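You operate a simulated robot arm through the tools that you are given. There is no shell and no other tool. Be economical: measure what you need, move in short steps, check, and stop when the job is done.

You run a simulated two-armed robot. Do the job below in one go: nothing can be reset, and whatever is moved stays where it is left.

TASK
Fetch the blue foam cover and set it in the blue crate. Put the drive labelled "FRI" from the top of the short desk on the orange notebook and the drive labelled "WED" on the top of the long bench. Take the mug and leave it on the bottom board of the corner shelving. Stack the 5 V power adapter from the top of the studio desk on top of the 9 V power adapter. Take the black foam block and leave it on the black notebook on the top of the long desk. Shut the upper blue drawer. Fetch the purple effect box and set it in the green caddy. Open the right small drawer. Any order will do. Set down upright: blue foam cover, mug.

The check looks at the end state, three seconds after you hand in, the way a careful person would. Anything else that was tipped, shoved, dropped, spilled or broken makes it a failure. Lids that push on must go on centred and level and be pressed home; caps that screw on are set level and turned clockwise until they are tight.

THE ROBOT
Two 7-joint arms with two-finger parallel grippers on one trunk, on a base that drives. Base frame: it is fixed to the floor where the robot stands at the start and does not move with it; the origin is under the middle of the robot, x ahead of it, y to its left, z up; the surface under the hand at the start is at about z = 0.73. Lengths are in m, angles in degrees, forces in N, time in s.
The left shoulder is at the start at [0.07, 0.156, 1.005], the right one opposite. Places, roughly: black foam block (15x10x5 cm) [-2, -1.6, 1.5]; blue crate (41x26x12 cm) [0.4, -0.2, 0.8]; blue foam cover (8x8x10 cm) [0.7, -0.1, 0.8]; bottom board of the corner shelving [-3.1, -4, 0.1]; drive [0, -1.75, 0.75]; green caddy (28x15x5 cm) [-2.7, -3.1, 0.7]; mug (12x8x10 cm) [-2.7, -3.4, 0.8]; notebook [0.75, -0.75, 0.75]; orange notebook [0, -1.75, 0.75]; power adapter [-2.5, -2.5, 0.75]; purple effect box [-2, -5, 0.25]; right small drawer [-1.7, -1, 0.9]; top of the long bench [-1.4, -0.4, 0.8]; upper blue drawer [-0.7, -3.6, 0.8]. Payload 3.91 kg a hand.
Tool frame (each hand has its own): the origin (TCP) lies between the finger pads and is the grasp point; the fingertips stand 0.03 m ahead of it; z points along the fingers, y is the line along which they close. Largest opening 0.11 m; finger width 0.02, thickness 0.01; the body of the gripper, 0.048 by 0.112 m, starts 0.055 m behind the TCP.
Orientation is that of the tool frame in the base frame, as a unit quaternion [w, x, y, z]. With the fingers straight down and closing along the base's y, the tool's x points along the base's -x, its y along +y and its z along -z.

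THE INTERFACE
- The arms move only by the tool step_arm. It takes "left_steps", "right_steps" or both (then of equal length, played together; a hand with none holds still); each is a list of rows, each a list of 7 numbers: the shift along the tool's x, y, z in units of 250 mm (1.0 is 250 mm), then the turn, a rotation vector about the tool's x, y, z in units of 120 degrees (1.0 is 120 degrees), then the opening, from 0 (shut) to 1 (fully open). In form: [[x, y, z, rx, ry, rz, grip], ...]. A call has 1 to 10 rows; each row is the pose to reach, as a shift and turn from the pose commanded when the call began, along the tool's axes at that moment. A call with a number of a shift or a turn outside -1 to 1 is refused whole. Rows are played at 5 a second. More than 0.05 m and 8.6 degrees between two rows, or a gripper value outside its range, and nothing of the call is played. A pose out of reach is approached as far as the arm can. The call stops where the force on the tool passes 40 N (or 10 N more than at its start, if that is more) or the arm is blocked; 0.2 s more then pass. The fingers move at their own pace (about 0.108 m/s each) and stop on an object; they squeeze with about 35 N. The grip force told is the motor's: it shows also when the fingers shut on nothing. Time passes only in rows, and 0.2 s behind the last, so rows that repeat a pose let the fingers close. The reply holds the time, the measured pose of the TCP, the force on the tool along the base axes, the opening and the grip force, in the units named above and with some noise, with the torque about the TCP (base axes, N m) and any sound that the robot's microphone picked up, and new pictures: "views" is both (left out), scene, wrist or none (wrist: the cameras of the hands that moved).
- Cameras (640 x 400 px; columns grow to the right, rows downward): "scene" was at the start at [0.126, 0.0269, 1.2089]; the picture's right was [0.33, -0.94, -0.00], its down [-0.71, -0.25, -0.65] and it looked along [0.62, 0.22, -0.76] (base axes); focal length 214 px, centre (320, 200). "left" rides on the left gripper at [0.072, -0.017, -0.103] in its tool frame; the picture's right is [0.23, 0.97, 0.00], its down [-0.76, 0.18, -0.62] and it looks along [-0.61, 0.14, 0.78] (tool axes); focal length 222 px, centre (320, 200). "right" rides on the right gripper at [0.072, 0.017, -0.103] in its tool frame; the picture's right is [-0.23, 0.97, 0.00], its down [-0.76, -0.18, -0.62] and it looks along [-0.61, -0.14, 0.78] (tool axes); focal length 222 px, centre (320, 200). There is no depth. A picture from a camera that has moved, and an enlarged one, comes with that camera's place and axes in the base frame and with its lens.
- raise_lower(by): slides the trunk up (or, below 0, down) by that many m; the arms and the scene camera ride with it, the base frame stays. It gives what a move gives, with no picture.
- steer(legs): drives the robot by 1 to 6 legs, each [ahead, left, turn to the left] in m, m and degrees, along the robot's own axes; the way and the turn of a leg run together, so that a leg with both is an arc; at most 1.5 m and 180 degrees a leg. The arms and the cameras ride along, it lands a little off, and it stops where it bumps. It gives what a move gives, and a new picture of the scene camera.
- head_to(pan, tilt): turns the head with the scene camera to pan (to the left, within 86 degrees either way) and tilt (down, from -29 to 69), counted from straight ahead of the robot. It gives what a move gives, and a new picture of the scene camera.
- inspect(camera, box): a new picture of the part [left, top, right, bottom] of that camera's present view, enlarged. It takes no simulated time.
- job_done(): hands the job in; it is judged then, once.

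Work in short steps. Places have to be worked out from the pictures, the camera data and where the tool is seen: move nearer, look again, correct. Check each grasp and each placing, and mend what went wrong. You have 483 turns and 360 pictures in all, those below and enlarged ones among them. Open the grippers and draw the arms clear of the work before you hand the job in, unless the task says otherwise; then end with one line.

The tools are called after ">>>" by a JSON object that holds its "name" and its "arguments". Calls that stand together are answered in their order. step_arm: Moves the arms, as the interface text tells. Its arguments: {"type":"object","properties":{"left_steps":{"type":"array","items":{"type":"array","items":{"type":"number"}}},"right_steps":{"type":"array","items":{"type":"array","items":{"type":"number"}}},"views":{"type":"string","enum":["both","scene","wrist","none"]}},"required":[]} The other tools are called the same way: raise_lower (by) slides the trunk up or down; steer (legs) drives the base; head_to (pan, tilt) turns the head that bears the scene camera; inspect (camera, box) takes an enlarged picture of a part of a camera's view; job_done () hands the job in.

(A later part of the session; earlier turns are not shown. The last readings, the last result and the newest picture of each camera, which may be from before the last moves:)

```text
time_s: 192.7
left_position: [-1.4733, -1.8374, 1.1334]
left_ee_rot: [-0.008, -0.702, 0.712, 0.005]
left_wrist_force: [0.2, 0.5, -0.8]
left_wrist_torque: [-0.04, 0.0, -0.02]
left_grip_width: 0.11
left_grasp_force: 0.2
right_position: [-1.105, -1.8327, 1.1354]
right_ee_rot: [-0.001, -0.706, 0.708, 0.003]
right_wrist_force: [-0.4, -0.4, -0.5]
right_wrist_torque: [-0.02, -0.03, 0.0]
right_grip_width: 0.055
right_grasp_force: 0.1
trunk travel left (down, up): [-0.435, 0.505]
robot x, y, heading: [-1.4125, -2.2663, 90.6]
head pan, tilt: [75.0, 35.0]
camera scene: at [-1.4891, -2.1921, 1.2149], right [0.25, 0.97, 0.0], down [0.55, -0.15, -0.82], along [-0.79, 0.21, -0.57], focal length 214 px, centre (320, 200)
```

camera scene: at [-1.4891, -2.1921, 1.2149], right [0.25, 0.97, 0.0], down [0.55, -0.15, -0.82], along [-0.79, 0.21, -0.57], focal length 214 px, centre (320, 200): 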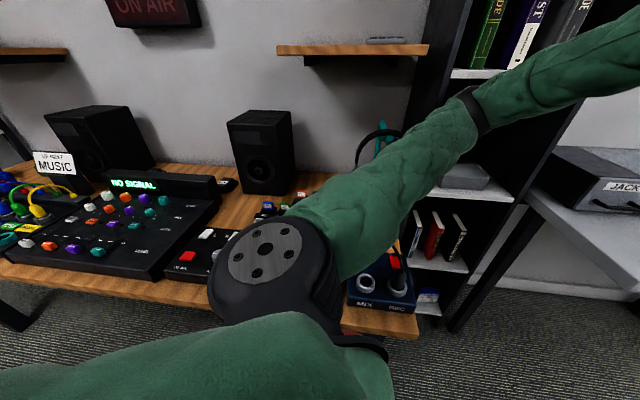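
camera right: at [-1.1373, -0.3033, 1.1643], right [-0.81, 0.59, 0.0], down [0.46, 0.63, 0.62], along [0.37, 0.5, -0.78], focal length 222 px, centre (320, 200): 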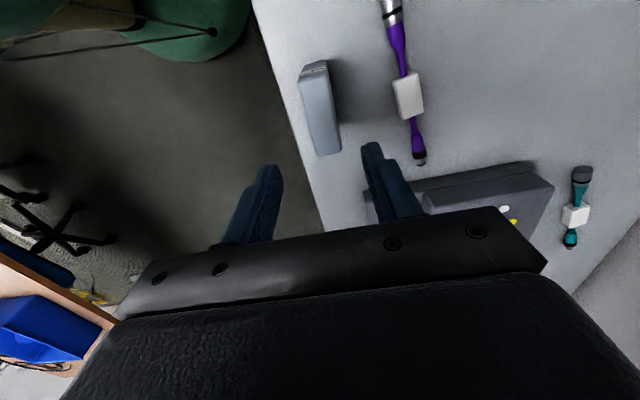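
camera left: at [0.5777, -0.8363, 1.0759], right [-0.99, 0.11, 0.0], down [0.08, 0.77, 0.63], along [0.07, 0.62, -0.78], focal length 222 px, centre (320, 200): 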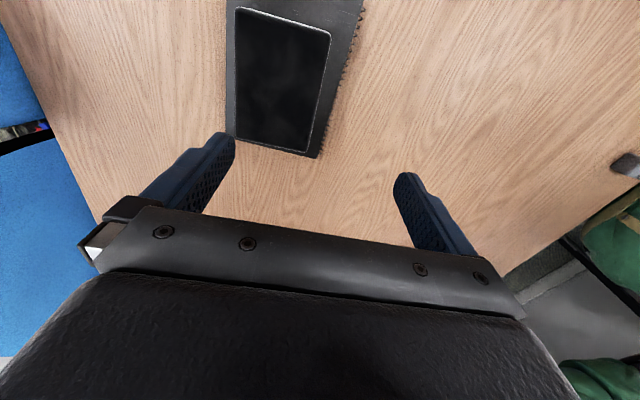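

I slide straight away from the desk, which is to my right at this heading, before continuing the turn.

>>> {"name": "steer", "arguments": {"legs": [[0, -0.35, 0]]}}

>>> {"name": "head_to", "arguments": {"pan": 75, "tilt": 30}}

```text
time_s: 194.9
left_position: [-1.1241, -1.8358, 1.1333]
left_ee_rot: [-0.006, -0.701, 0.713, 0.003]
left_wrist_force: [0.7, 0.6, 1.1]
left_wrist_torque: [0.01, 0.02, 0.0]
left_grip_width: 0.1098
left_grasp_force: 0.1
right_position: [-0.7582, -1.8312, 1.1371]
right_ee_rot: [0.0, 0.707, -0.707, -0.001]
right_wrist_force: [0.5, 0.4, 0.6]
right_wrist_torque: [-0.02, 0.0, 0.0]
right_grip_width: 0.0551
right_grasp_force: 0.0
trunk travel left (down, up): [-0.435, 0.505]
robot x, y, heading: [-1.0593, -2.2643, 90.3]
head pan, tilt: [75.0, 35.0]
camera scene: at [-1.1413, -2.1907, 1.2147], right [0.25, 0.97, 0.0], down [0.55, -0.15, -0.82], along [-0.79, 0.21, -0.57], focal length 214 px, centre (320, 200)
```

scene: 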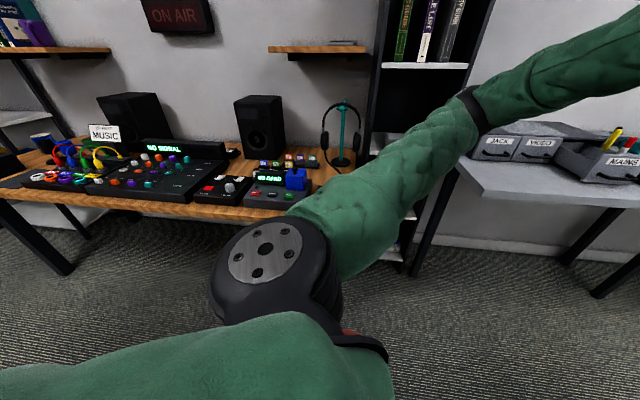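

```text
time_s: 195.6
left_position: [-1.1274, -1.8357, 1.1336]
left_ee_rot: [-0.006, -0.703, 0.712, 0.002]
left_wrist_force: [-0.5, -0.5, -0.2]
left_wrist_torque: [0.0, -0.01, -0.02]
left_grip_width: 0.11
left_grasp_force: 0.0
right_position: [-0.76, -1.8301, 1.1374]
right_ee_rot: [0.001, -0.707, 0.707, 0.001]
right_wrist_force: [0.2, 0.4, 0.6]
right_wrist_torque: [0.02, 0.0, 0.0]
right_grip_width: 0.0548
right_grasp_force: 0.0
trunk travel left (down, up): [-0.435, 0.505]
robot x, y, heading: [-1.0628, -2.265, 90.6]
head pan, tilt: [75.0, 30.0]
camera scene: at [-1.145, -2.1901, 1.2224], right [0.25, 0.97, 0.0], down [0.48, -0.13, -0.87], along [-0.84, 0.22, -0.5], focal length 214 px, centre (320, 200)
```

scene: 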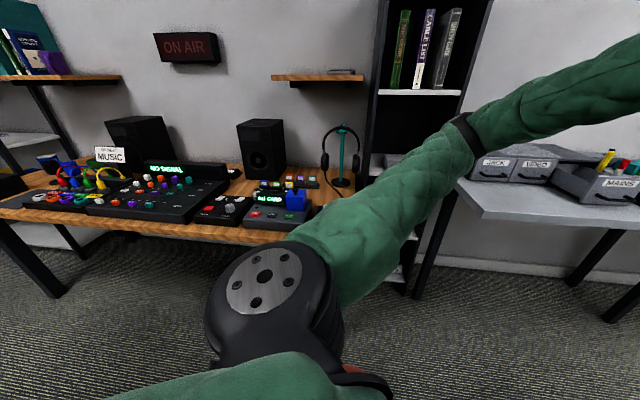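

Everything still stands in place. I finish the turn with the extra clearance.

>>> {"name": "steer", "arguments": {"legs": [[0, 0, 63]]}}

>>> {"name": "head_to", "arguments": {"pan": 20, "tilt": 25}}

```text
time_s: 198.8
left_position: [-1.4716, -2.1273, 1.1336]
left_ee_rot: [0.007, 0.97, -0.243, 0.002]
left_wrist_force: [0.0, 0.3, 0.1]
left_wrist_torque: [0.0, 0.0, -0.02]
left_grip_width: 0.1101
left_grasp_force: 0.0
right_position: [-1.3081, -1.799, 1.1382]
right_ee_rot: [0.0, 0.972, -0.237, -0.001]
right_wrist_force: [-0.3, -0.1, 0.5]
right_wrist_torque: [0.02, -0.02, 0.03]
right_grip_width: 0.0548
right_grasp_force: 0.1
trunk travel left (down, up): [-0.435, 0.505]
robot x, y, heading: [-1.0598, -2.2671, 153.1]
head pan, tilt: [75.0, 30.0]
camera scene: at [-1.1626, -2.3079, 1.2224], right [-0.74, 0.67, 0.0], down [0.33, 0.37, -0.87], along [-0.58, -0.64, -0.5], focal length 214 px, centre (320, 200)
```

scene: 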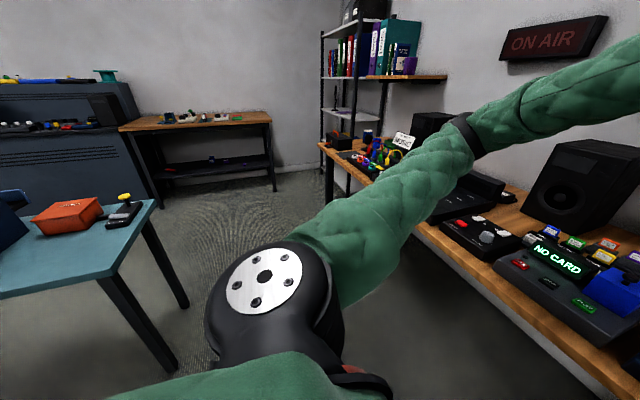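

```text
time_s: 200.0
left_position: [-1.4715, -2.1264, 1.133]
left_ee_rot: [0.006, 0.97, -0.243, 0.001]
left_wrist_force: [0.6, -0.2, 0.8]
left_wrist_torque: [-0.02, 0.02, 0.02]
left_grip_width: 0.1101
left_grasp_force: 0.0
right_position: [-1.3075, -1.7983, 1.1373]
right_ee_rot: [-0.001, 0.972, -0.236, -0.001]
right_wrist_force: [0.0, -0.6, 0.0]
right_wrist_torque: [0.01, 0.02, -0.01]
right_grip_width: 0.0552
right_grasp_force: 0.1
trunk travel left (down, up): [-0.435, 0.505]
robot x, y, heading: [-1.0601, -2.2647, 153.3]
head pan, tilt: [20.0, 25.0]
camera scene: at [-1.1935, -2.2294, 1.2304], right [0.12, 0.99, 0.0], down [0.42, -0.05, -0.91], along [-0.9, 0.11, -0.42], focal length 214 px, centre (320, 200)
```

scene: 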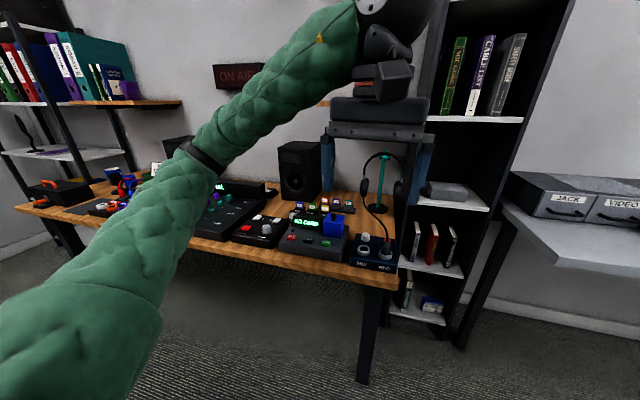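

I move left along the studio desk for a view of its left half.

>>> {"name": "steer", "arguments": {"legs": [[0.2, 0.75, 0]]}}

>>> {"name": "head_to", "arguments": {"pan": 0, "tilt": 35}}

```text
time_s: 204.1
left_position: [-1.9776, -2.6875, 1.1338]
left_ee_rot: [0.006, 0.97, -0.244, 0.001]
left_wrist_force: [-0.2, 0.7, 0.1]
left_wrist_torque: [0.02, -0.01, 0.0]
left_grip_width: 0.1099
left_grasp_force: 0.1
right_position: [-1.8131, -2.3608, 1.137]
right_ee_rot: [0.0, 0.972, -0.235, -0.001]
right_wrist_force: [-0.4, -0.5, 0.1]
right_wrist_torque: [0.0, -0.02, -0.02]
right_grip_width: 0.0552
right_grasp_force: 0.0
trunk travel left (down, up): [-0.435, 0.505]
robot x, y, heading: [-1.5628, -2.8227, 152.9]
head pan, tilt: [20.0, 25.0]
camera scene: at [-1.6986, -2.7902, 1.2303], right [0.12, 0.99, 0.0], down [0.42, -0.05, -0.91], along [-0.9, 0.11, -0.42], focal length 214 px, centre (320, 200)
```

scene: 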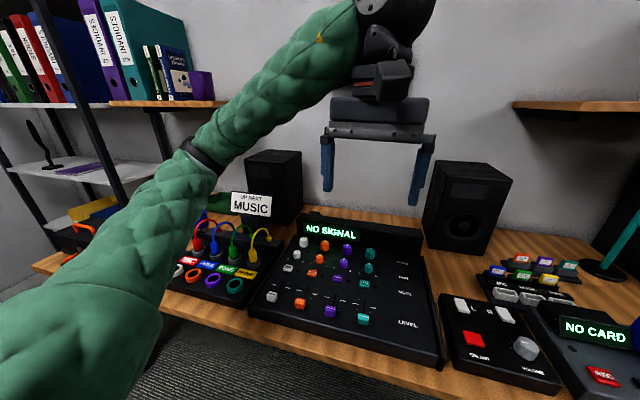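

```text
time_s: 204.9
left_position: [-1.9773, -2.6881, 1.133]
left_ee_rot: [0.007, 0.97, -0.242, 0.001]
left_wrist_force: [-0.5, 0.7, 0.0]
left_wrist_torque: [0.01, -0.02, 0.03]
left_grip_width: 0.11
left_grasp_force: 0.1
right_position: [-1.814, -2.359, 1.1361]
right_ee_rot: [0.0, 0.972, -0.235, -0.001]
right_wrist_force: [-0.7, -0.3, 0.0]
right_wrist_torque: [0.0, -0.01, 0.0]
right_grip_width: 0.0552
right_grasp_force: 0.0
trunk travel left (down, up): [-0.435, 0.505]
robot x, y, heading: [-1.5667, -2.8247, 153.1]
head pan, tilt: [0.0, 35.0]
camera scene: at [-1.6853, -2.7611, 1.2146], right [0.45, 0.89, 0.0], down [0.51, -0.26, -0.82], along [-0.73, 0.37, -0.57], focal length 214 px, centre (320, 200)
```

scene: 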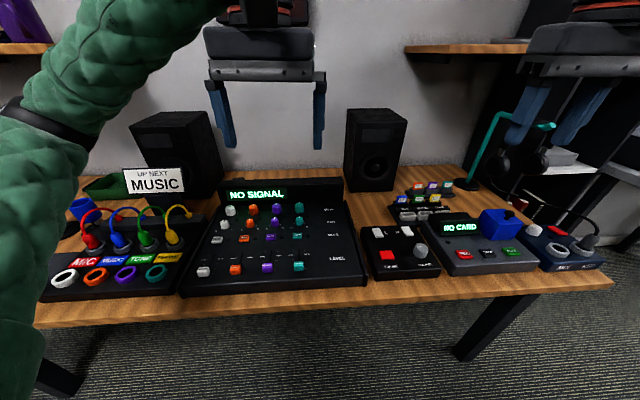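

The adapters may be hidden behind the mixer's display. I raise the trunk to look over it.

>>> {"name": "raise_lower", "arguments": {"by": 0.3}}

>>> {"name": "head_to", "arguments": {"pan": 0, "tilt": 42}}

```text
time_s: 207.9
left_position: [-1.976, -2.6871, 1.4328]
left_ee_rot: [0.007, 0.97, -0.243, 0.001]
left_wrist_force: [-1.2, 0.0, -0.6]
left_wrist_torque: [-0.01, -0.01, 0.0]
left_grip_width: 0.11
left_grasp_force: 0.2
right_position: [-1.8139, -2.3589, 1.4372]
right_ee_rot: [0.0, 0.972, -0.236, -0.001]
right_wrist_force: [-0.2, 0.2, -0.3]
right_wrist_torque: [-0.01, 0.02, 0.02]
right_grip_width: 0.0547
right_grasp_force: 0.1
trunk travel left (down, up): [-0.735, 0.205]
robot x, y, heading: [-1.564, -2.8249, 153.2]
head pan, tilt: [0.0, 35.0]
```

```text
time_s: 208.6
left_position: [-1.9764, -2.6882, 1.4328]
left_ee_rot: [0.007, 0.97, -0.243, 0.002]
left_wrist_force: [0.3, 0.9, 0.2]
left_wrist_torque: [-0.01, -0.03, -0.01]
left_grip_width: 0.1101
left_grasp_force: 0.1
right_position: [-1.8125, -2.3593, 1.4378]
right_ee_rot: [-0.001, 0.972, -0.236, 0.0]
right_wrist_force: [-0.6, 0.6, -0.2]
right_wrist_torque: [0.02, -0.01, 0.0]
right_grip_width: 0.0548
right_grasp_force: 0.0
trunk travel left (down, up): [-0.735, 0.205]
robot x, y, heading: [-1.566, -2.8224, 153.2]
head pan, tilt: [0.0, 42.0]
camera scene: at [-1.6814, -2.7628, 1.5041], right [0.45, 0.89, 0.0], down [0.6, -0.3, -0.74], along [-0.66, 0.34, -0.67], focal length 214 px, centre (320, 200)
```

scene: 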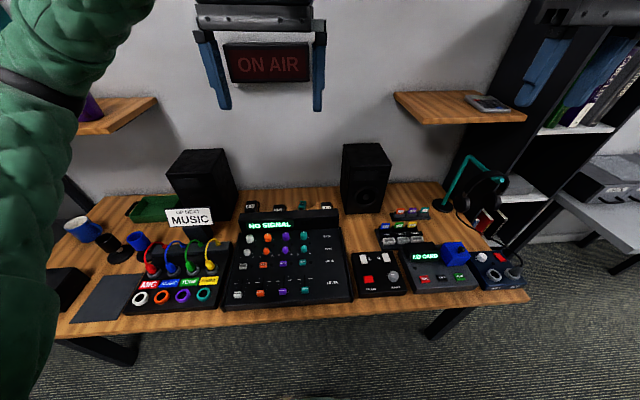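

Small boxes appear behind the display between the speakers, and the mug and caddy are at left. I zoom in.

>>> {"name": "inspect", "arguments": {"camera": "scene", "box": [220, 170, 360, 258]}}

>>> {"name": "inspect", "arguments": {"camera": "scene", "box": [40, 170, 240, 295]}}

```text
4.55 times, centred on (290, 214) of scene
camera zoom: at [-1.6814, -2.7628, 1.5041], right [0.45, 0.89, 0.0], down [0.6, -0.3, -0.74], along [-0.66, 0.34, -0.67], focal length 975 px, centre (456, 136)
```

zoom: 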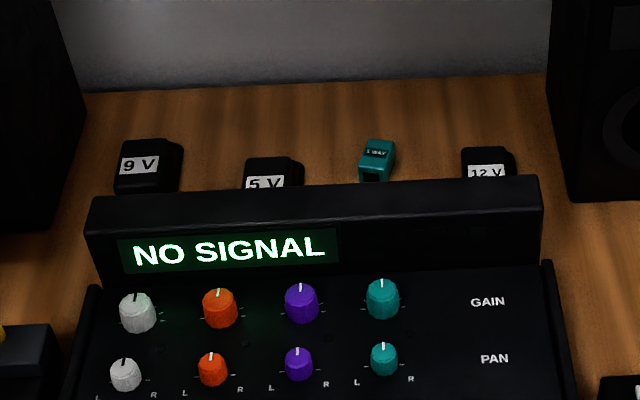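

```text
3.20 times, centred on (140, 232) of scene
camera zoom: at [-1.6814, -2.7628, 1.5041], right [0.45, 0.89, 0.0], down [0.6, -0.3, -0.74], along [-0.66, 0.34, -0.67], focal length 686 px, centre (896, 96)
```

zoom: 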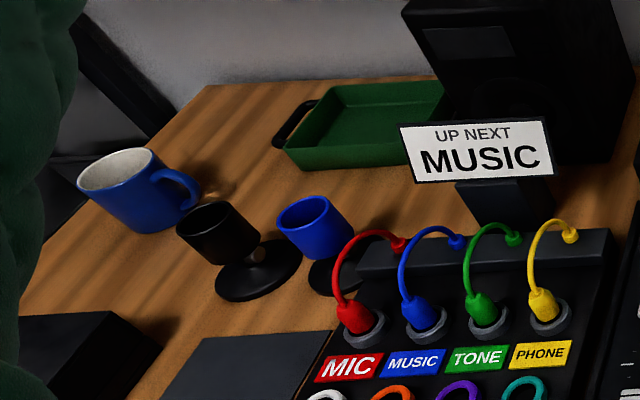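

The 9 V and 5 V adapters stand behind the mixer display, at about [-2.51,-2.71] and [-2.44,-2.60]. I drive 0.18 m closer and view them from above with the left wrist camera.

>>> {"name": "steer", "arguments": {"legs": [[0.18, 0, 0]]}}

>>> {"name": "raise_lower", "arguments": {"by": -0.2}}

>>> {"name": "step_arm", "arguments": {"left_steps": [[-0.18, 0, 0, 0, 0, 0, 1], [-0.36, 0, 0, 0, 0, 0, 1], [-0.54, 0, 0, 0, 0, 0, 1], [-0.72, 0.05, 0, 0, 0, 0, 1], [-0.8, 0.1, 0, 0, 0, 0, 1], [-0.8, 0.1, 0, 0, 0, 0, 1]]}}

```text
time_s: 210.1
left_position: [-2.1448, -2.6043, 1.4329]
left_ee_rot: [0.006, 0.97, -0.241, 0.001]
left_wrist_force: [0.1, 0.7, 0.8]
left_wrist_torque: [0.0, 0.0, 0.0]
left_grip_width: 0.1099
left_grasp_force: 0.1
right_position: [-1.9817, -2.2767, 1.4379]
right_ee_rot: [-0.001, 0.972, -0.235, -0.001]
right_wrist_force: [0.3, 0.0, 0.0]
right_wrist_torque: [0.0, 0.01, 0.01]
right_grip_width: 0.0551
right_grasp_force: 0.1
trunk travel left (down, up): [-0.735, 0.205]
robot x, y, heading: [-1.7265, -2.74, 153.2]
head pan, tilt: [0.0, 42.0]
camera scene: at [-1.8489, -2.6786, 1.5042], right [0.45, 0.89, 0.0], down [0.6, -0.3, -0.74], along [-0.66, 0.33, -0.67], focal length 214 px, centre (320, 200)
```

scene: 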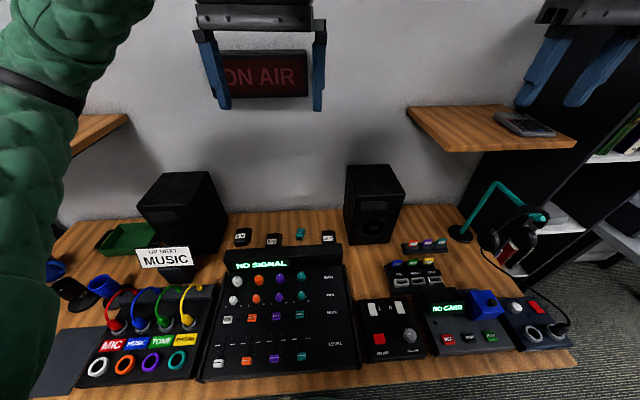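

```text
time_s: 212.3
left_position: [-2.1447, -2.6038, 1.2345]
left_ee_rot: [0.006, 0.97, -0.241, 0.001]
left_wrist_force: [0.5, 0.5, 0.9]
left_wrist_torque: [0.0, -0.02, 0.0]
left_grip_width: 0.11
left_grasp_force: 0.0
right_position: [-1.9821, -2.2756, 1.2374]
right_ee_rot: [-0.001, 0.972, -0.235, 0.0]
right_wrist_force: [0.4, 0.0, 0.1]
right_wrist_torque: [0.01, -0.02, 0.03]
right_grip_width: 0.055
right_grasp_force: 0.0
trunk travel left (down, up): [-0.535, 0.405]
robot x, y, heading: [-1.7347, -2.7388, 153.2]
head pan, tilt: [0.0, 42.0]
```

```text
time_s: 213.7
left_position: [-2.3313, -2.5349, 1.2336]
left_ee_rot: [0.007, 0.97, -0.241, 0.001]
left_wrist_force: [-0.3, 0.1, 0.0]
left_wrist_torque: [0.01, -0.01, -0.02]
left_grip_width: 0.11
left_grasp_force: 0.0
right_position: [-1.9809, -2.2754, 1.2366]
right_ee_rot: [-0.001, 0.972, -0.235, 0.0]
right_wrist_force: [0.3, 0.1, 0.1]
right_wrist_torque: [0.02, 0.03, 0.01]
right_grip_width: 0.0551
right_grasp_force: 0.0
trunk travel left (down, up): [-0.535, 0.405]
robot x, y, heading: [-1.7285, -2.7442, 153.5]
head pan, tilt: [0.0, 42.0]
camera scene: at [-1.8491, -2.6782, 1.3041], right [0.45, 0.89, 0.0], down [0.6, -0.3, -0.74], along [-0.66, 0.33, -0.67], focal length 214 px, centre (320, 200)
camera left: at [-2.2595, -2.5503, 1.336], right [-0.26, -0.97, 0.01], down [-0.76, 0.21, 0.62], along [-0.6, 0.15, -0.78], focal length 222 px, centre (320, 200)
```

scene: 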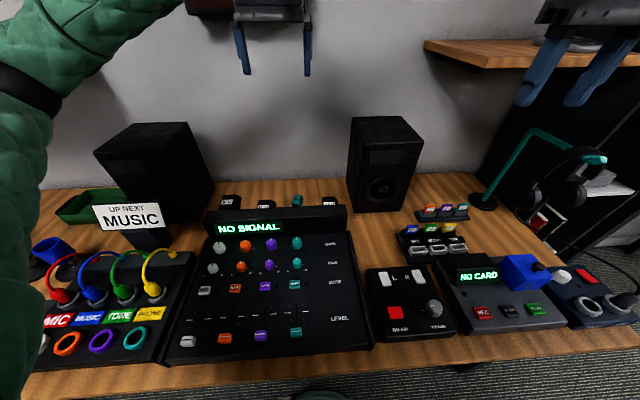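
left: 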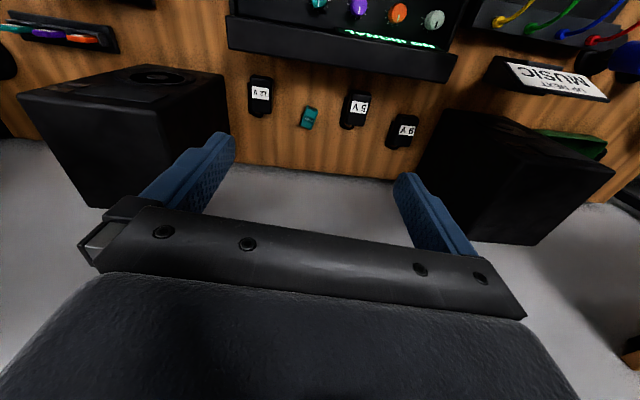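

The wrist view shows them well. I enlarge it to measure.

>>> {"name": "inspect", "arguments": {"camera": "left", "box": [230, 60, 450, 200]}}

```text
2.86 times, centred on (340, 130) of left
camera zoom: at [-2.2595, -2.5503, 1.336], right [-0.26, -0.97, 0.01], down [-0.76, 0.21, 0.62], along [-0.6, 0.15, -0.78], focal length 635 px, centre (263, 400)
```

zoom: 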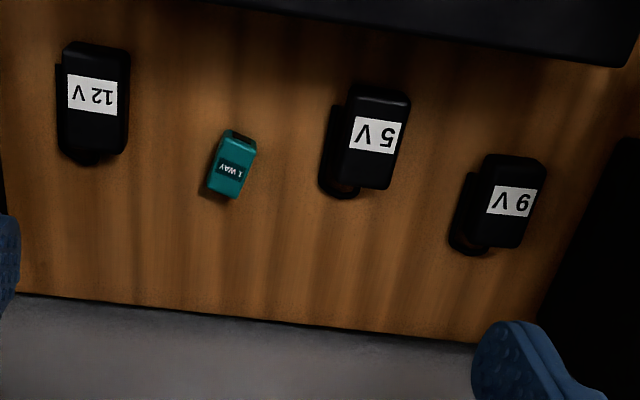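

The 5 V adapter is 8×5 cm, centred at [-2.442,-2.610] (long axis ~160°). The 9 V is at [-2.531,-2.72] (~163°), close to the speaker. I'll grip along the long side, so I turn the hand ~98° while moving above the 5 V.

>>> {"name": "step_arm", "arguments": {"left_steps": [[-0.025, 0.047, 0.06, 0, 0, -0.071, 1], [-0.05, 0.095, 0.12, 0, 0, -0.142, 1], [-0.075, 0.142, 0.18, 0, 0, -0.213, 1], [-0.1, 0.19, 0.24, 0, 0, -0.284, 1], [-0.125, 0.237, 0.3, 0, 0, -0.355, 1], [-0.15, 0.284, 0.36, 0, 0, -0.426, 1], [-0.175, 0.33, 0.42, 0, 0, -0.497, 1], [-0.2, 0.38, 0.48, 0, 0, -0.568, 1], [-0.225, 0.426, 0.54, 0, 0, -0.639, 1], [-0.252, 0.473, 0.6, 0, 0, -0.71, 1]], "views": "none"}}

>>> {"name": "step_arm", "arguments": {"left_steps": [[0, 0, 0, 0, 0, -0.055, 1], [0, 0, 0, 0, 0, -0.109, 1], [0, 0, 0, 0, 0, -0.109, 1]]}}

```text
time_s: 215.9
left_position: [-2.4449, -2.6112, 1.0829]
left_ee_rot: [0.006, 0.877, 0.48, -0.004]
left_wrist_force: [0.4, 0.3, 0.5]
left_wrist_torque: [0.02, -0.02, 0.0]
left_grip_width: 0.1097
left_grasp_force: 0.1
right_position: [-1.9826, -2.2753, 1.2379]
right_ee_rot: [0.001, 0.972, -0.235, -0.001]
right_wrist_force: [0.1, -0.2, -0.7]
right_wrist_torque: [0.0, -0.03, 0.0]
right_grip_width: 0.0551
right_grasp_force: 0.0
trunk travel left (down, up): [-0.535, 0.405]
robot x, y, heading: [-1.7305, -2.7395, 153.2]
head pan, tilt: [0.0, 42.0]
```

```text
time_s: 216.7
left_position: [-2.445, -2.6096, 1.0824]
left_ee_rot: [0.006, 0.817, 0.577, -0.005]
left_wrist_force: [0.2, 0.1, -0.1]
left_wrist_torque: [-0.03, -0.01, 0.03]
left_grip_width: 0.11
left_grasp_force: 0.2
right_position: [-1.9819, -2.2752, 1.2381]
right_ee_rot: [0.0, 0.972, -0.235, -0.001]
right_wrist_force: [-0.8, 0.4, 0.5]
right_wrist_torque: [0.02, 0.01, 0.03]
right_grip_width: 0.0551
right_grasp_force: 0.0
trunk travel left (down, up): [-0.535, 0.405]
robot x, y, heading: [-1.7303, -2.74, 153.3]
head pan, tilt: [0.0, 42.0]
camera scene: at [-1.8493, -2.6787, 1.3041], right [0.45, 0.89, 0.0], down [0.6, -0.3, -0.74], along [-0.66, 0.33, -0.67], focal length 214 px, centre (320, 200)
camera left: at [-2.4363, -2.5338, 1.1858], right [0.99, -0.11, 0.0], down [-0.09, -0.77, 0.63], along [-0.07, -0.63, -0.77], focal length 222 px, centre (320, 200)
```

scene: 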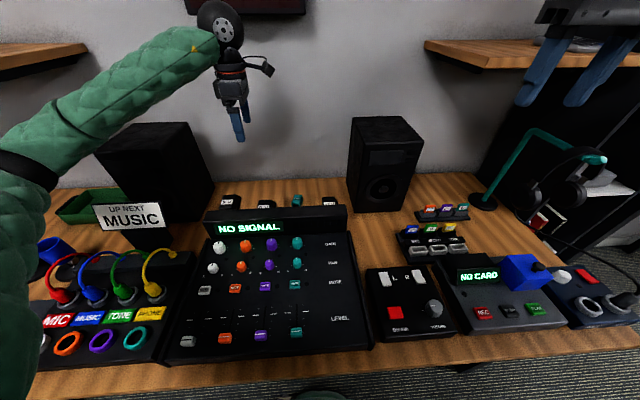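
left: 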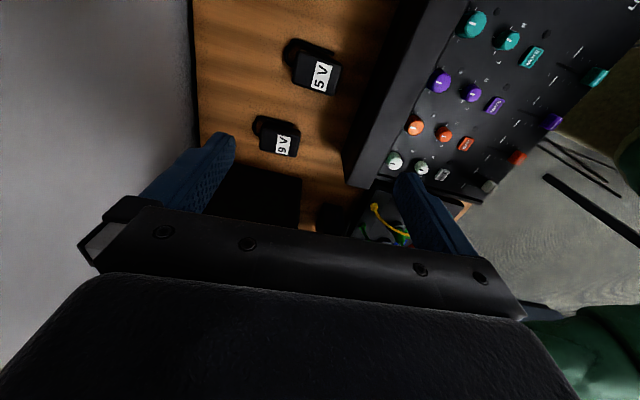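

>>> {"name": "inspect", "arguments": {"camera": "left", "box": [200, 20, 380, 180]}}

```text
2.50 times, centred on (290, 100) of left
camera zoom: at [-2.4363, -2.5338, 1.1858], right [0.99, -0.11, 0.0], down [-0.09, -0.77, 0.63], along [-0.07, -0.63, -0.77], focal length 555 px, centre (395, 450)
```

zoom: 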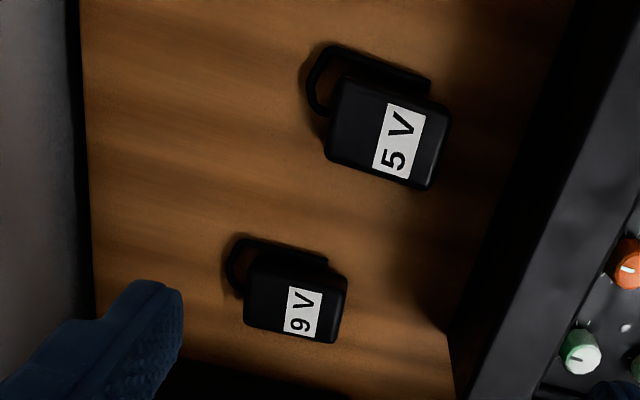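

Each adapter has a cord loop by its rear end and one side, so gripping across the 5 cm width, high up, is better. The display top is z≈.84, so there's clearance. I turn the hand back by 90° over the 5 V.

>>> {"name": "step_arm", "arguments": {"left_steps": [[0, 0, 0, 0, 0, 0.071, 1], [0, 0, 0, 0, 0, 0.142, 1], [0, 0, 0, 0, 0, 0.213, 1], [0, 0, 0, 0, 0, 0.284, 1], [0, 0, 0, 0, 0, 0.355, 1], [0, 0, 0, 0, 0, 0.426, 1], [0, 0, 0, 0, 0, 0.497, 1], [0, 0, 0, 0, 0, 0.568, 1], [0, 0, 0, 0, 0, 0.639, 0.9], [0, 0, 0, 0, 0, 0.71, 0.8]], "views": "none"}}

>>> {"name": "step_arm", "arguments": {"left_steps": [[0, 0, 0.16, 0, 0, 0.02, 0.8], [0, 0, 0.32, 0, 0, 0.044, 0.8], [0, 0, 0.4, 0, 0, 0.044, 0.8], [0, 0, 0.4, 0, 0, 0.044, 0.8]]}}

>>> {"name": "inspect", "arguments": {"camera": "left", "box": [200, 0, 440, 150]}}

```text
time_s: 218.9
left_position: [-2.4449, -2.6093, 1.0842]
left_ee_rot: [0.007, 0.991, -0.131, 0.0]
left_wrist_force: [0.0, -0.1, 0.3]
left_wrist_torque: [-0.01, -0.03, 0.01]
left_grip_width: 0.0881
left_grasp_force: 0.1
right_position: [-1.9811, -2.2759, 1.2375]
right_ee_rot: [0.0, 0.972, -0.235, -0.001]
right_wrist_force: [-0.1, -0.7, 0.9]
right_wrist_torque: [0.03, 0.02, 0.0]
right_grip_width: 0.0549
right_grasp_force: 0.0
trunk travel left (down, up): [-0.535, 0.405]
robot x, y, heading: [-1.7303, -2.7423, 153.3]
head pan, tilt: [0.0, 42.0]
```

```text
time_s: 219.9
left_position: [-2.446, -2.6116, 0.9842]
left_ee_rot: [0.007, 0.985, -0.174, 0.001]
left_wrist_force: [-0.3, -0.1, 0.2]
left_wrist_torque: [-0.01, 0.01, 0.0]
left_grip_width: 0.0879
left_grasp_force: 0.2
right_position: [-1.9809, -2.2758, 1.2373]
right_ee_rot: [0.001, 0.972, -0.235, 0.0]
right_wrist_force: [-0.4, 0.0, -0.4]
right_wrist_torque: [-0.02, -0.02, 0.01]
right_grip_width: 0.055
right_grasp_force: 0.1
trunk travel left (down, up): [-0.535, 0.405]
robot x, y, heading: [-1.735, -2.7416, 153.3]
head pan, tilt: [0.0, 42.0]
camera scene: at [-1.8491, -2.6784, 1.3041], right [0.45, 0.89, 0.0], down [0.6, -0.3, -0.74], along [-0.66, 0.33, -0.67], focal length 214 px, centre (320, 200)
camera left: at [-2.3728, -2.6188, 1.0874], right [-0.12, -0.99, 0.01], down [-0.78, 0.1, 0.62], along [-0.62, 0.07, -0.78], focal length 222 px, centre (320, 200)
```

scene: 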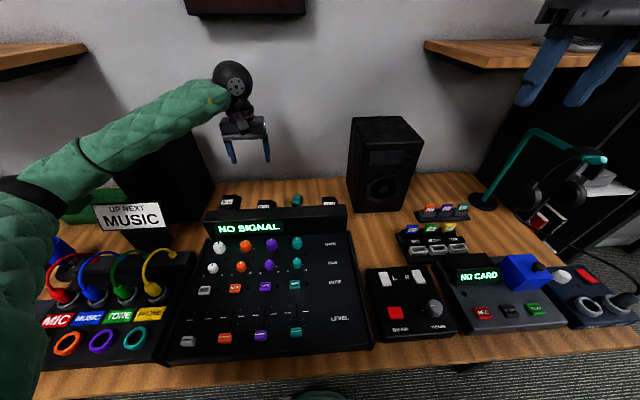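
left: 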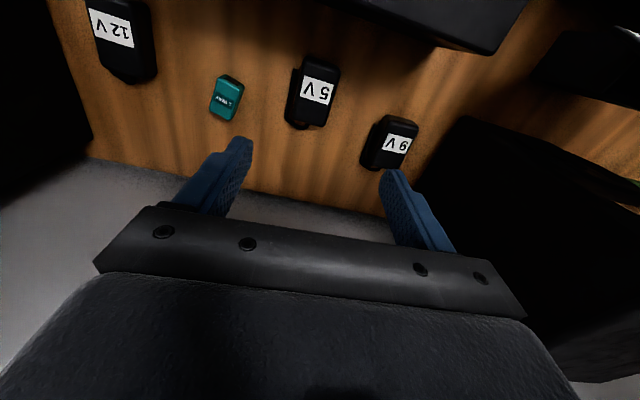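

```text
2.67 times, centred on (320, 75) of left
camera zoom: at [-2.3728, -2.6188, 1.0874], right [-0.12, -0.99, 0.01], down [-0.78, 0.1, 0.62], along [-0.62, 0.07, -0.78], focal length 592 px, centre (320, 533)
```

zoom: 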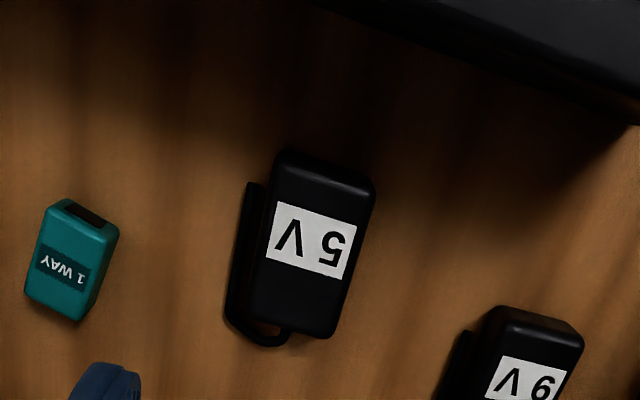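

The 5 V top is centred at [-2.446,-2.607], axis 158°. I descend with fingertips staying about 1 cm above the desk, above the cord, and close.

>>> {"name": "step_arm", "arguments": {"left_steps": [[0, -0.017, 0.16, 0, 0, 0.017, 0.8], [0, -0.017, 0.32, 0, 0, 0.017, 0.75], [0, -0.017, 0.48, 0, 0, 0.017, 0.7], [0, -0.017, 0.64, 0, 0, 0.017, 0.65], [0, -0.017, 0.78, 0, 0, 0.017, 0.65], [0, -0.017, 0.849, 0, 0, 0.017, 0.65], [0, -0.017, 0.849, 0, 0, 0.017, 0.2], [0, -0.017, 0.849, 0, 0, 0.017, 0.2]]}}

```text
time_s: 221.9
left_position: [-2.4449, -2.6039, 0.8086]
left_ee_rot: [-0.002, 0.982, -0.189, -0.024]
left_wrist_force: [-0.7, -0.8, -0.5]
left_wrist_torque: [0.0, -0.01, -0.04]
left_grip_width: 0.0218
left_grasp_force: 0.1
right_position: [-1.9661, -2.274, 1.2384]
right_ee_rot: [0.002, 0.972, -0.235, -0.007]
right_wrist_force: [0.5, 0.2, 0.0]
right_wrist_torque: [-0.01, 0.0, -0.06]
right_grip_width: 0.055
right_grasp_force: 0.1
trunk travel left (down, up): [-0.535, 0.405]
robot x, y, heading: [-1.7298, -2.7401, 153.3]
head pan, tilt: [0.0, 42.0]
stopped in row 8 (left hand): the arm was blocked; the commanded pose is now the measured one
camera scene: at [-1.8328, -2.6765, 1.304], right [0.45, 0.89, -0.01], down [0.59, -0.3, -0.75], along [-0.67, 0.33, -0.66], focal length 214 px, centre (320, 200)
camera left: at [-2.3672, -2.6153, 0.9077], right [-0.15, -0.99, 0.0], down [-0.74, 0.11, 0.66], along [-0.65, 0.1, -0.75], focal length 222 px, centre (320, 200)
```

scene: 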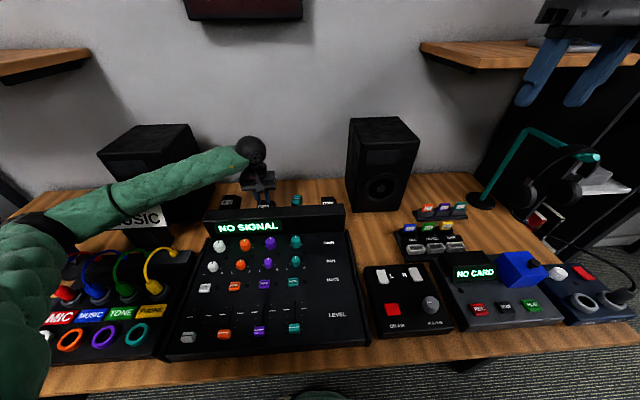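
left: 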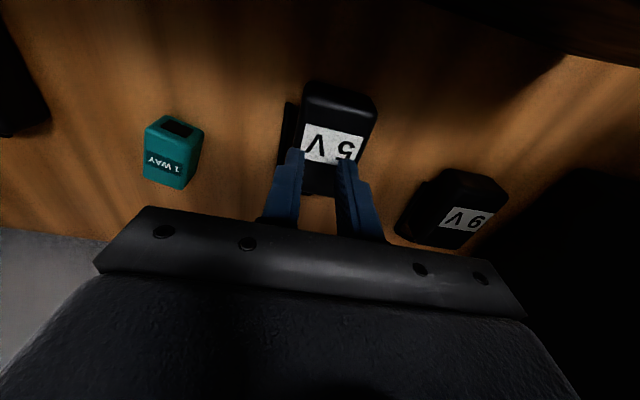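

The arm was blocked: the forearm seems to be pressing on the MUSIC sign or the patch cables. I raise the hand at once.

>>> {"name": "step_arm", "arguments": {"left_steps": [[0, 0, -0.1, 0, 0, 0, 0.65], [0, 0, -0.25, 0, 0, 0, 0.65], [0, 0, -0.42, 0, 0, 0, 0.65], [0, 0, -0.6, 0, 0, 0, 0.65], [0, 0, -0.78, 0, 0, 0, 0.65]], "views": "scene"}}

>>> {"name": "inspect", "arguments": {"camera": "scene", "box": [40, 140, 280, 290]}}

```text
time_s: 223.1
left_position: [-2.4453, -2.6095, 0.9875]
left_ee_rot: [0.0, 0.982, -0.19, -0.012]
left_wrist_force: [0.3, 0.6, 1.3]
left_wrist_torque: [-0.03, -0.02, -0.01]
left_grip_width: 0.0715
left_grasp_force: 0.0
right_position: [-1.9813, -2.2753, 1.2368]
right_ee_rot: [0.0, 0.972, -0.235, -0.001]
right_wrist_force: [0.6, -0.6, 0.4]
right_wrist_torque: [-0.01, -0.01, -0.05]
right_grip_width: 0.0551
right_grasp_force: 0.1
trunk travel left (down, up): [-0.535, 0.405]
robot x, y, heading: [-1.7332, -2.7405, 153.5]
head pan, tilt: [0.0, 42.0]
camera scene: at [-1.8476, -2.6789, 1.3042], right [0.45, 0.89, 0.0], down [0.6, -0.3, -0.74], along [-0.66, 0.33, -0.67], focal length 214 px, centre (320, 200)
```

scene: 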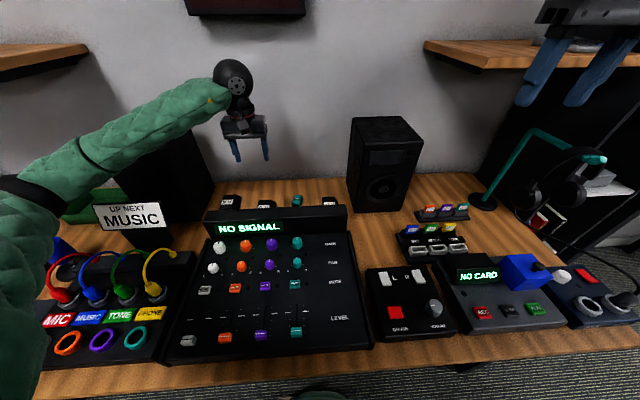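

```text
2.67 times, centred on (160, 215) of scene
camera zoom: at [-1.8476, -2.6789, 1.3042], right [0.45, 0.89, 0.0], down [0.6, -0.3, -0.74], along [-0.66, 0.33, -0.67], focal length 572 px, centre (747, 160)
```

zoom: 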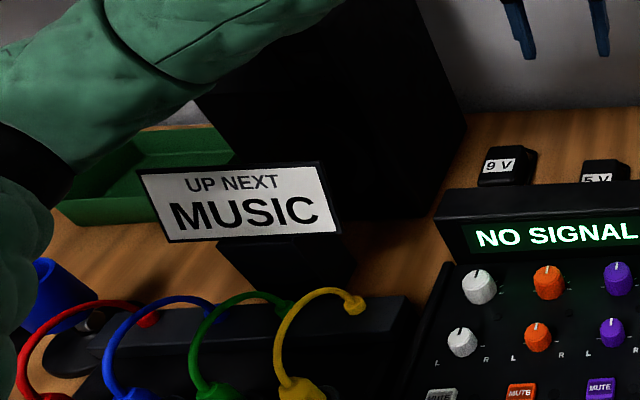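

Nothing shifted: the sign and speaker are unchanged. The left forearm has to cross the speaker, so I'll use the right arm instead. I raise and retract the left hand.

>>> {"name": "step_arm", "arguments": {"left_steps": [[0, 0, -0.18, 0, 0, 0, 1], [0, 0, -0.36, 0, 0, 0, 1], [0, 0, -0.54, 0, 0, 0, 1], [0, 0, -0.72, 0, 0, 0, 1], [0.17, 0, -0.8, 0, 0, 0, 1], [0.34, 0, -0.8, 0, 0, 0, 1], [0.52, 0, -0.8, 0, 0, 0, 1], [0.7, 0, -0.8, 0, 0, 0, 1], [0.88, 0, -0.8, 0, 0, 0, 1], [1, 0, -0.8, 0, 0, 0, 1]], "views": "none"}}

>>> {"name": "raise_lower", "arguments": {"by": 0.1}}

>>> {"name": "steer", "arguments": {"legs": [[0, 0.45, 0]]}}

```text
time_s: 225.3
left_position: [-2.2112, -2.7038, 1.182]
left_ee_rot: [0.0, 0.982, -0.189, -0.012]
left_wrist_force: [0.0, 0.1, -0.3]
left_wrist_torque: [-0.02, -0.02, 0.0]
left_grip_width: 0.11
left_grasp_force: 0.1
right_position: [-1.9811, -2.2761, 1.2378]
right_ee_rot: [0.0, 0.972, -0.235, -0.001]
right_wrist_force: [0.0, 0.2, 0.4]
right_wrist_torque: [0.0, 0.02, -0.03]
right_grip_width: 0.055
right_grasp_force: 0.0
trunk travel left (down, up): [-0.535, 0.405]
robot x, y, heading: [-1.7316, -2.7402, 153.4]
head pan, tilt: [0.0, 42.0]
```

```text
time_s: 226.6
left_position: [-2.212, -2.7027, 1.2821]
left_ee_rot: [0.0, 0.982, -0.19, -0.011]
left_wrist_force: [0.0, 0.6, -0.4]
left_wrist_torque: [-0.04, -0.01, -0.04]
left_grip_width: 0.1101
left_grasp_force: 0.1
right_position: [-1.9812, -2.276, 1.3373]
right_ee_rot: [-0.001, 0.972, -0.234, 0.0]
right_wrist_force: [0.4, -0.2, 0.3]
right_wrist_torque: [-0.01, 0.05, 0.0]
right_grip_width: 0.0551
right_grasp_force: 0.0
trunk travel left (down, up): [-0.635, 0.305]
robot x, y, heading: [-1.7339, -2.7407, 153.2]
head pan, tilt: [0.0, 42.0]
```

```text
time_s: 229.3
left_position: [-2.411, -3.1041, 1.2813]
left_ee_rot: [0.0, 0.982, -0.187, -0.013]
left_wrist_force: [-0.1, -0.2, 0.0]
left_wrist_torque: [0.0, -0.01, -0.02]
left_grip_width: 0.1101
left_grasp_force: 0.1
right_position: [-2.1845, -2.6764, 1.3367]
right_ee_rot: [0.0, 0.973, -0.231, -0.001]
right_wrist_force: [0.8, 0.6, 0.1]
right_wrist_torque: [0.01, 0.02, 0.01]
right_grip_width: 0.0548
right_grasp_force: 0.1
trunk travel left (down, up): [-0.635, 0.305]
robot x, y, heading: [-1.9299, -3.1347, 153.7]
head pan, tilt: [0.0, 42.0]
camera scene: at [-2.0482, -3.0777, 1.4041], right [0.44, 0.9, 0.0], down [0.6, -0.3, -0.74], along [-0.67, 0.33, -0.67], focal length 214 px, centre (320, 200)
```

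scene: 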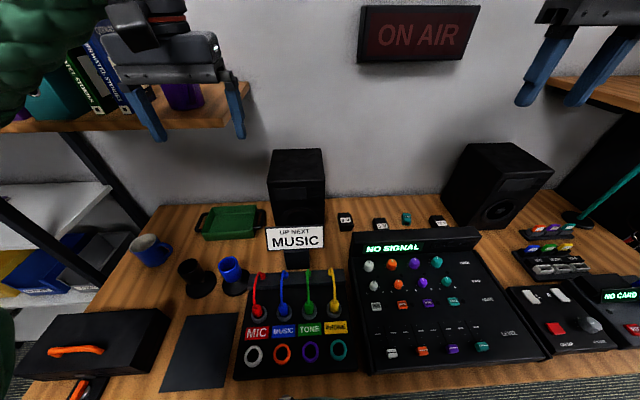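

Now everything on the left half is in view. I bring the right hand above the 5 V adapter.

>>> {"name": "step_arm", "arguments": {"right_steps": [[-0.17, 0.03, 0, 0, 0, 0, 0.65], [-0.34, 0.06, 0, 0, 0, -0.02, 0.65], [-0.51, 0.1, 0, 0, 0, -0.039, 0.65], [-0.68, 0.14, 0.05, 0, 0, -0.039, 0.65], [-0.85, 0.18, 0.1, 0, 0, -0.039, 0.65], [-0.98, 0.222, 0.2, 0, 0, -0.039, 0.65], [-0.99, 0.222, 0.4, 0, 0, -0.039, 0.65], [-1, 0.222, 0.6, 0, 0, -0.039, 0.65], [-1, 0.222, 0.8, 0, 0, -0.039, 0.65], [-1, 0.222, 1, 0, 0, -0.039, 0.65]]}}

>>> {"name": "inspect", "arguments": {"camera": "right", "box": [200, 0, 440, 150]}}

```text
time_s: 231.5
left_position: [-2.4112, -3.1035, 1.2823]
left_ee_rot: [0.001, 0.982, -0.186, -0.013]
left_wrist_force: [-1.1, 0.6, -0.2]
left_wrist_torque: [0.02, -0.03, -0.03]
left_grip_width: 0.1098
left_grasp_force: 0.0
right_position: [-2.4323, -2.6089, 1.0836]
right_ee_rot: [0.001, 0.981, -0.192, -0.001]
right_wrist_force: [-0.4, 0.2, -0.1]
right_wrist_torque: [-0.01, -0.03, -0.01]
right_grip_width: 0.0713
right_grasp_force: 0.1
trunk travel left (down, up): [-0.635, 0.305]
robot x, y, heading: [-1.9332, -3.1362, 153.8]
head pan, tilt: [0.0, 42.0]
camera scene: at [-2.0489, -3.076, 1.4041], right [0.44, 0.9, 0.0], down [0.6, -0.3, -0.74], along [-0.67, 0.33, -0.67], focal length 214 px, centre (320, 200)
camera right: at [-2.3737, -2.6519, 1.1878], right [-0.58, -0.82, 0.0], down [-0.64, 0.45, 0.62], along [-0.51, 0.36, -0.78], focal length 222 px, centre (320, 200)
```

scene: 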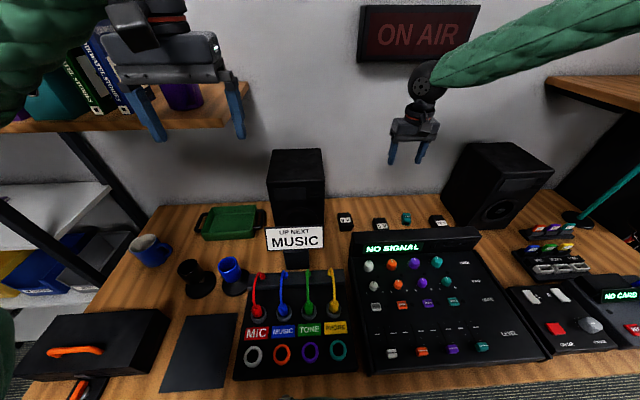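
right: 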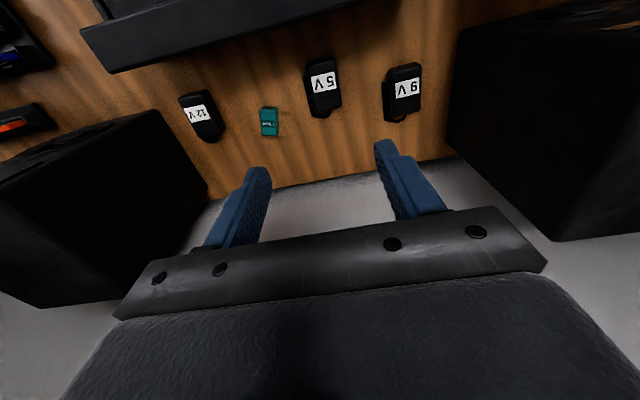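

```text
2.67 times, centred on (320, 75) of right
camera zoom: at [-2.3737, -2.6519, 1.1878], right [-0.58, -0.82, 0.0], down [-0.64, 0.45, 0.62], along [-0.51, 0.36, -0.78], focal length 592 px, centre (320, 533)
```

zoom: 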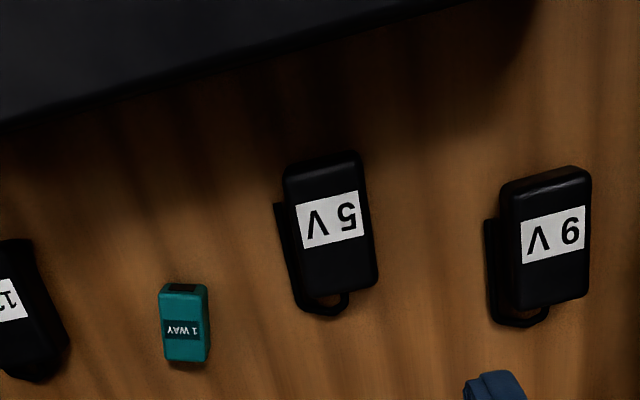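

The adapter positions are confirmed: 5 V at [-2.446,-2.610] and 9 V at [-2.536,-2.721]. I descend in two parts with the right hand.

>>> {"name": "step_arm", "arguments": {"right_steps": [[-0.02, 0.01, 0.15, 0, 0, 0, 0.65], [-0.05, 0.023, 0.3, 0, 0, 0, 0.65], [-0.05, 0.023, 0.45, 0, 0, 0, 0.65], [-0.05, 0.023, 0.6, 0, 0, 0, 0.65], [-0.05, 0.023, 0.75, 0, 0, 0, 0.65], [-0.05, 0.023, 0.9, 0, 0, 0, 0.65], [-0.05, 0.023, 0.9, 0, 0, 0, 0.65]]}}

```text
time_s: 233.1
left_position: [-2.4112, -3.1038, 1.2822]
left_ee_rot: [-0.001, 0.982, -0.186, -0.012]
left_wrist_force: [0.4, 0.6, -0.5]
left_wrist_torque: [0.01, 0.0, -0.02]
left_grip_width: 0.11
left_grasp_force: 0.0
right_position: [-2.4438, -2.6132, 0.8614]
right_ee_rot: [-0.001, 0.981, -0.192, -0.001]
right_wrist_force: [-0.5, 0.4, -0.1]
right_wrist_torque: [-0.01, 0.0, 0.05]
right_grip_width: 0.0714
right_grasp_force: 0.2
trunk travel left (down, up): [-0.635, 0.305]
robot x, y, heading: [-1.927, -3.1402, 153.8]
head pan, tilt: [0.0, 42.0]
camera scene: at [-2.0477, -3.0779, 1.4042], right [0.44, 0.9, 0.0], down [0.6, -0.3, -0.74], along [-0.67, 0.33, -0.67], focal length 214 px, centre (320, 200)
camera right: at [-2.3831, -2.6557, 0.9645], right [-0.58, -0.82, 0.0], down [-0.64, 0.45, 0.62], along [-0.51, 0.36, -0.78], focal length 222 px, centre (320, 200)
```

scene: 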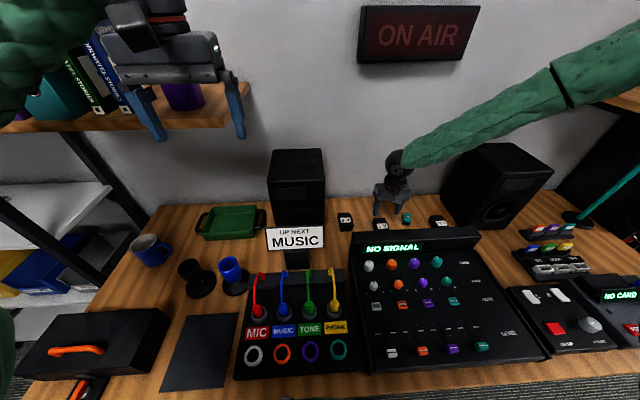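
right: 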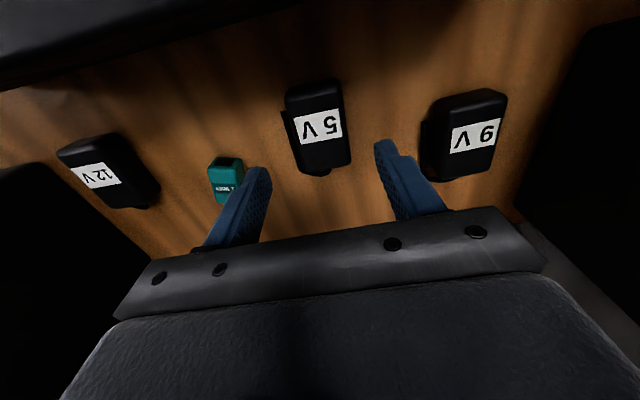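

Clearances are fine: the 1-WAY adapter is 9 cm off. I descend the last 9 cm and close.

>>> {"name": "step_arm", "arguments": {"right_steps": [[-0.014, -0.01, 0.14, 0, 0, 0, 0.65], [-0.014, -0.01, 0.26, 0, 0, 0, 0.65], [-0.014, -0.01, 0.355, 0, 0, 0, 0.65], [-0.014, -0.01, 0.355, 0, 0, 0, 0.2], [-0.014, -0.01, 0.355, 0, 0, 0, 0.2]]}}

```text
time_s: 234.3
left_position: [-2.4107, -3.1034, 1.2824]
left_ee_rot: [-0.001, 0.982, -0.186, -0.011]
left_wrist_force: [1.0, -0.5, -0.3]
left_wrist_torque: [0.01, -0.01, -0.03]
left_grip_width: 0.11
left_grasp_force: 0.0
right_position: [-2.4434, -2.6049, 0.7802]
right_ee_rot: [0.001, 0.982, -0.191, -0.001]
right_wrist_force: [-1.2, 0.3, 2.5]
right_wrist_torque: [0.01, 0.2, 0.01]
right_grip_width: 0.0512
right_grasp_force: 34.9
right hand out of reach, approached as far as the arm can: row 3, 4, 5
trunk travel left (down, up): [-0.635, 0.305]
robot x, y, heading: [-1.9326, -3.137, 153.7]
head pan, tilt: [0.0, 42.0]
camera scene: at [-2.0482, -3.0773, 1.4041], right [0.44, 0.9, 0.0], down [0.6, -0.3, -0.74], along [-0.67, 0.33, -0.67], focal length 214 px, centre (320, 200)
camera right: at [-2.3836, -2.6481, 0.8827], right [-0.58, -0.82, 0.0], down [-0.64, 0.45, 0.63], along [-0.51, 0.36, -0.78], focal length 222 px, centre (320, 200)
```

scene: 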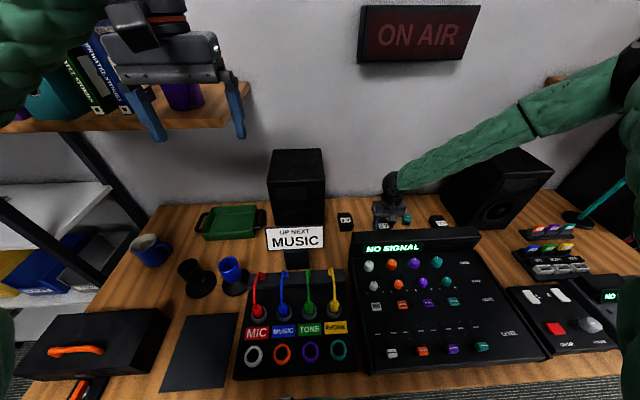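
right: 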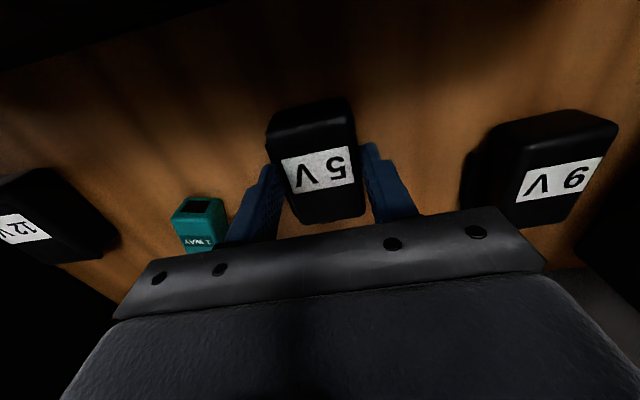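

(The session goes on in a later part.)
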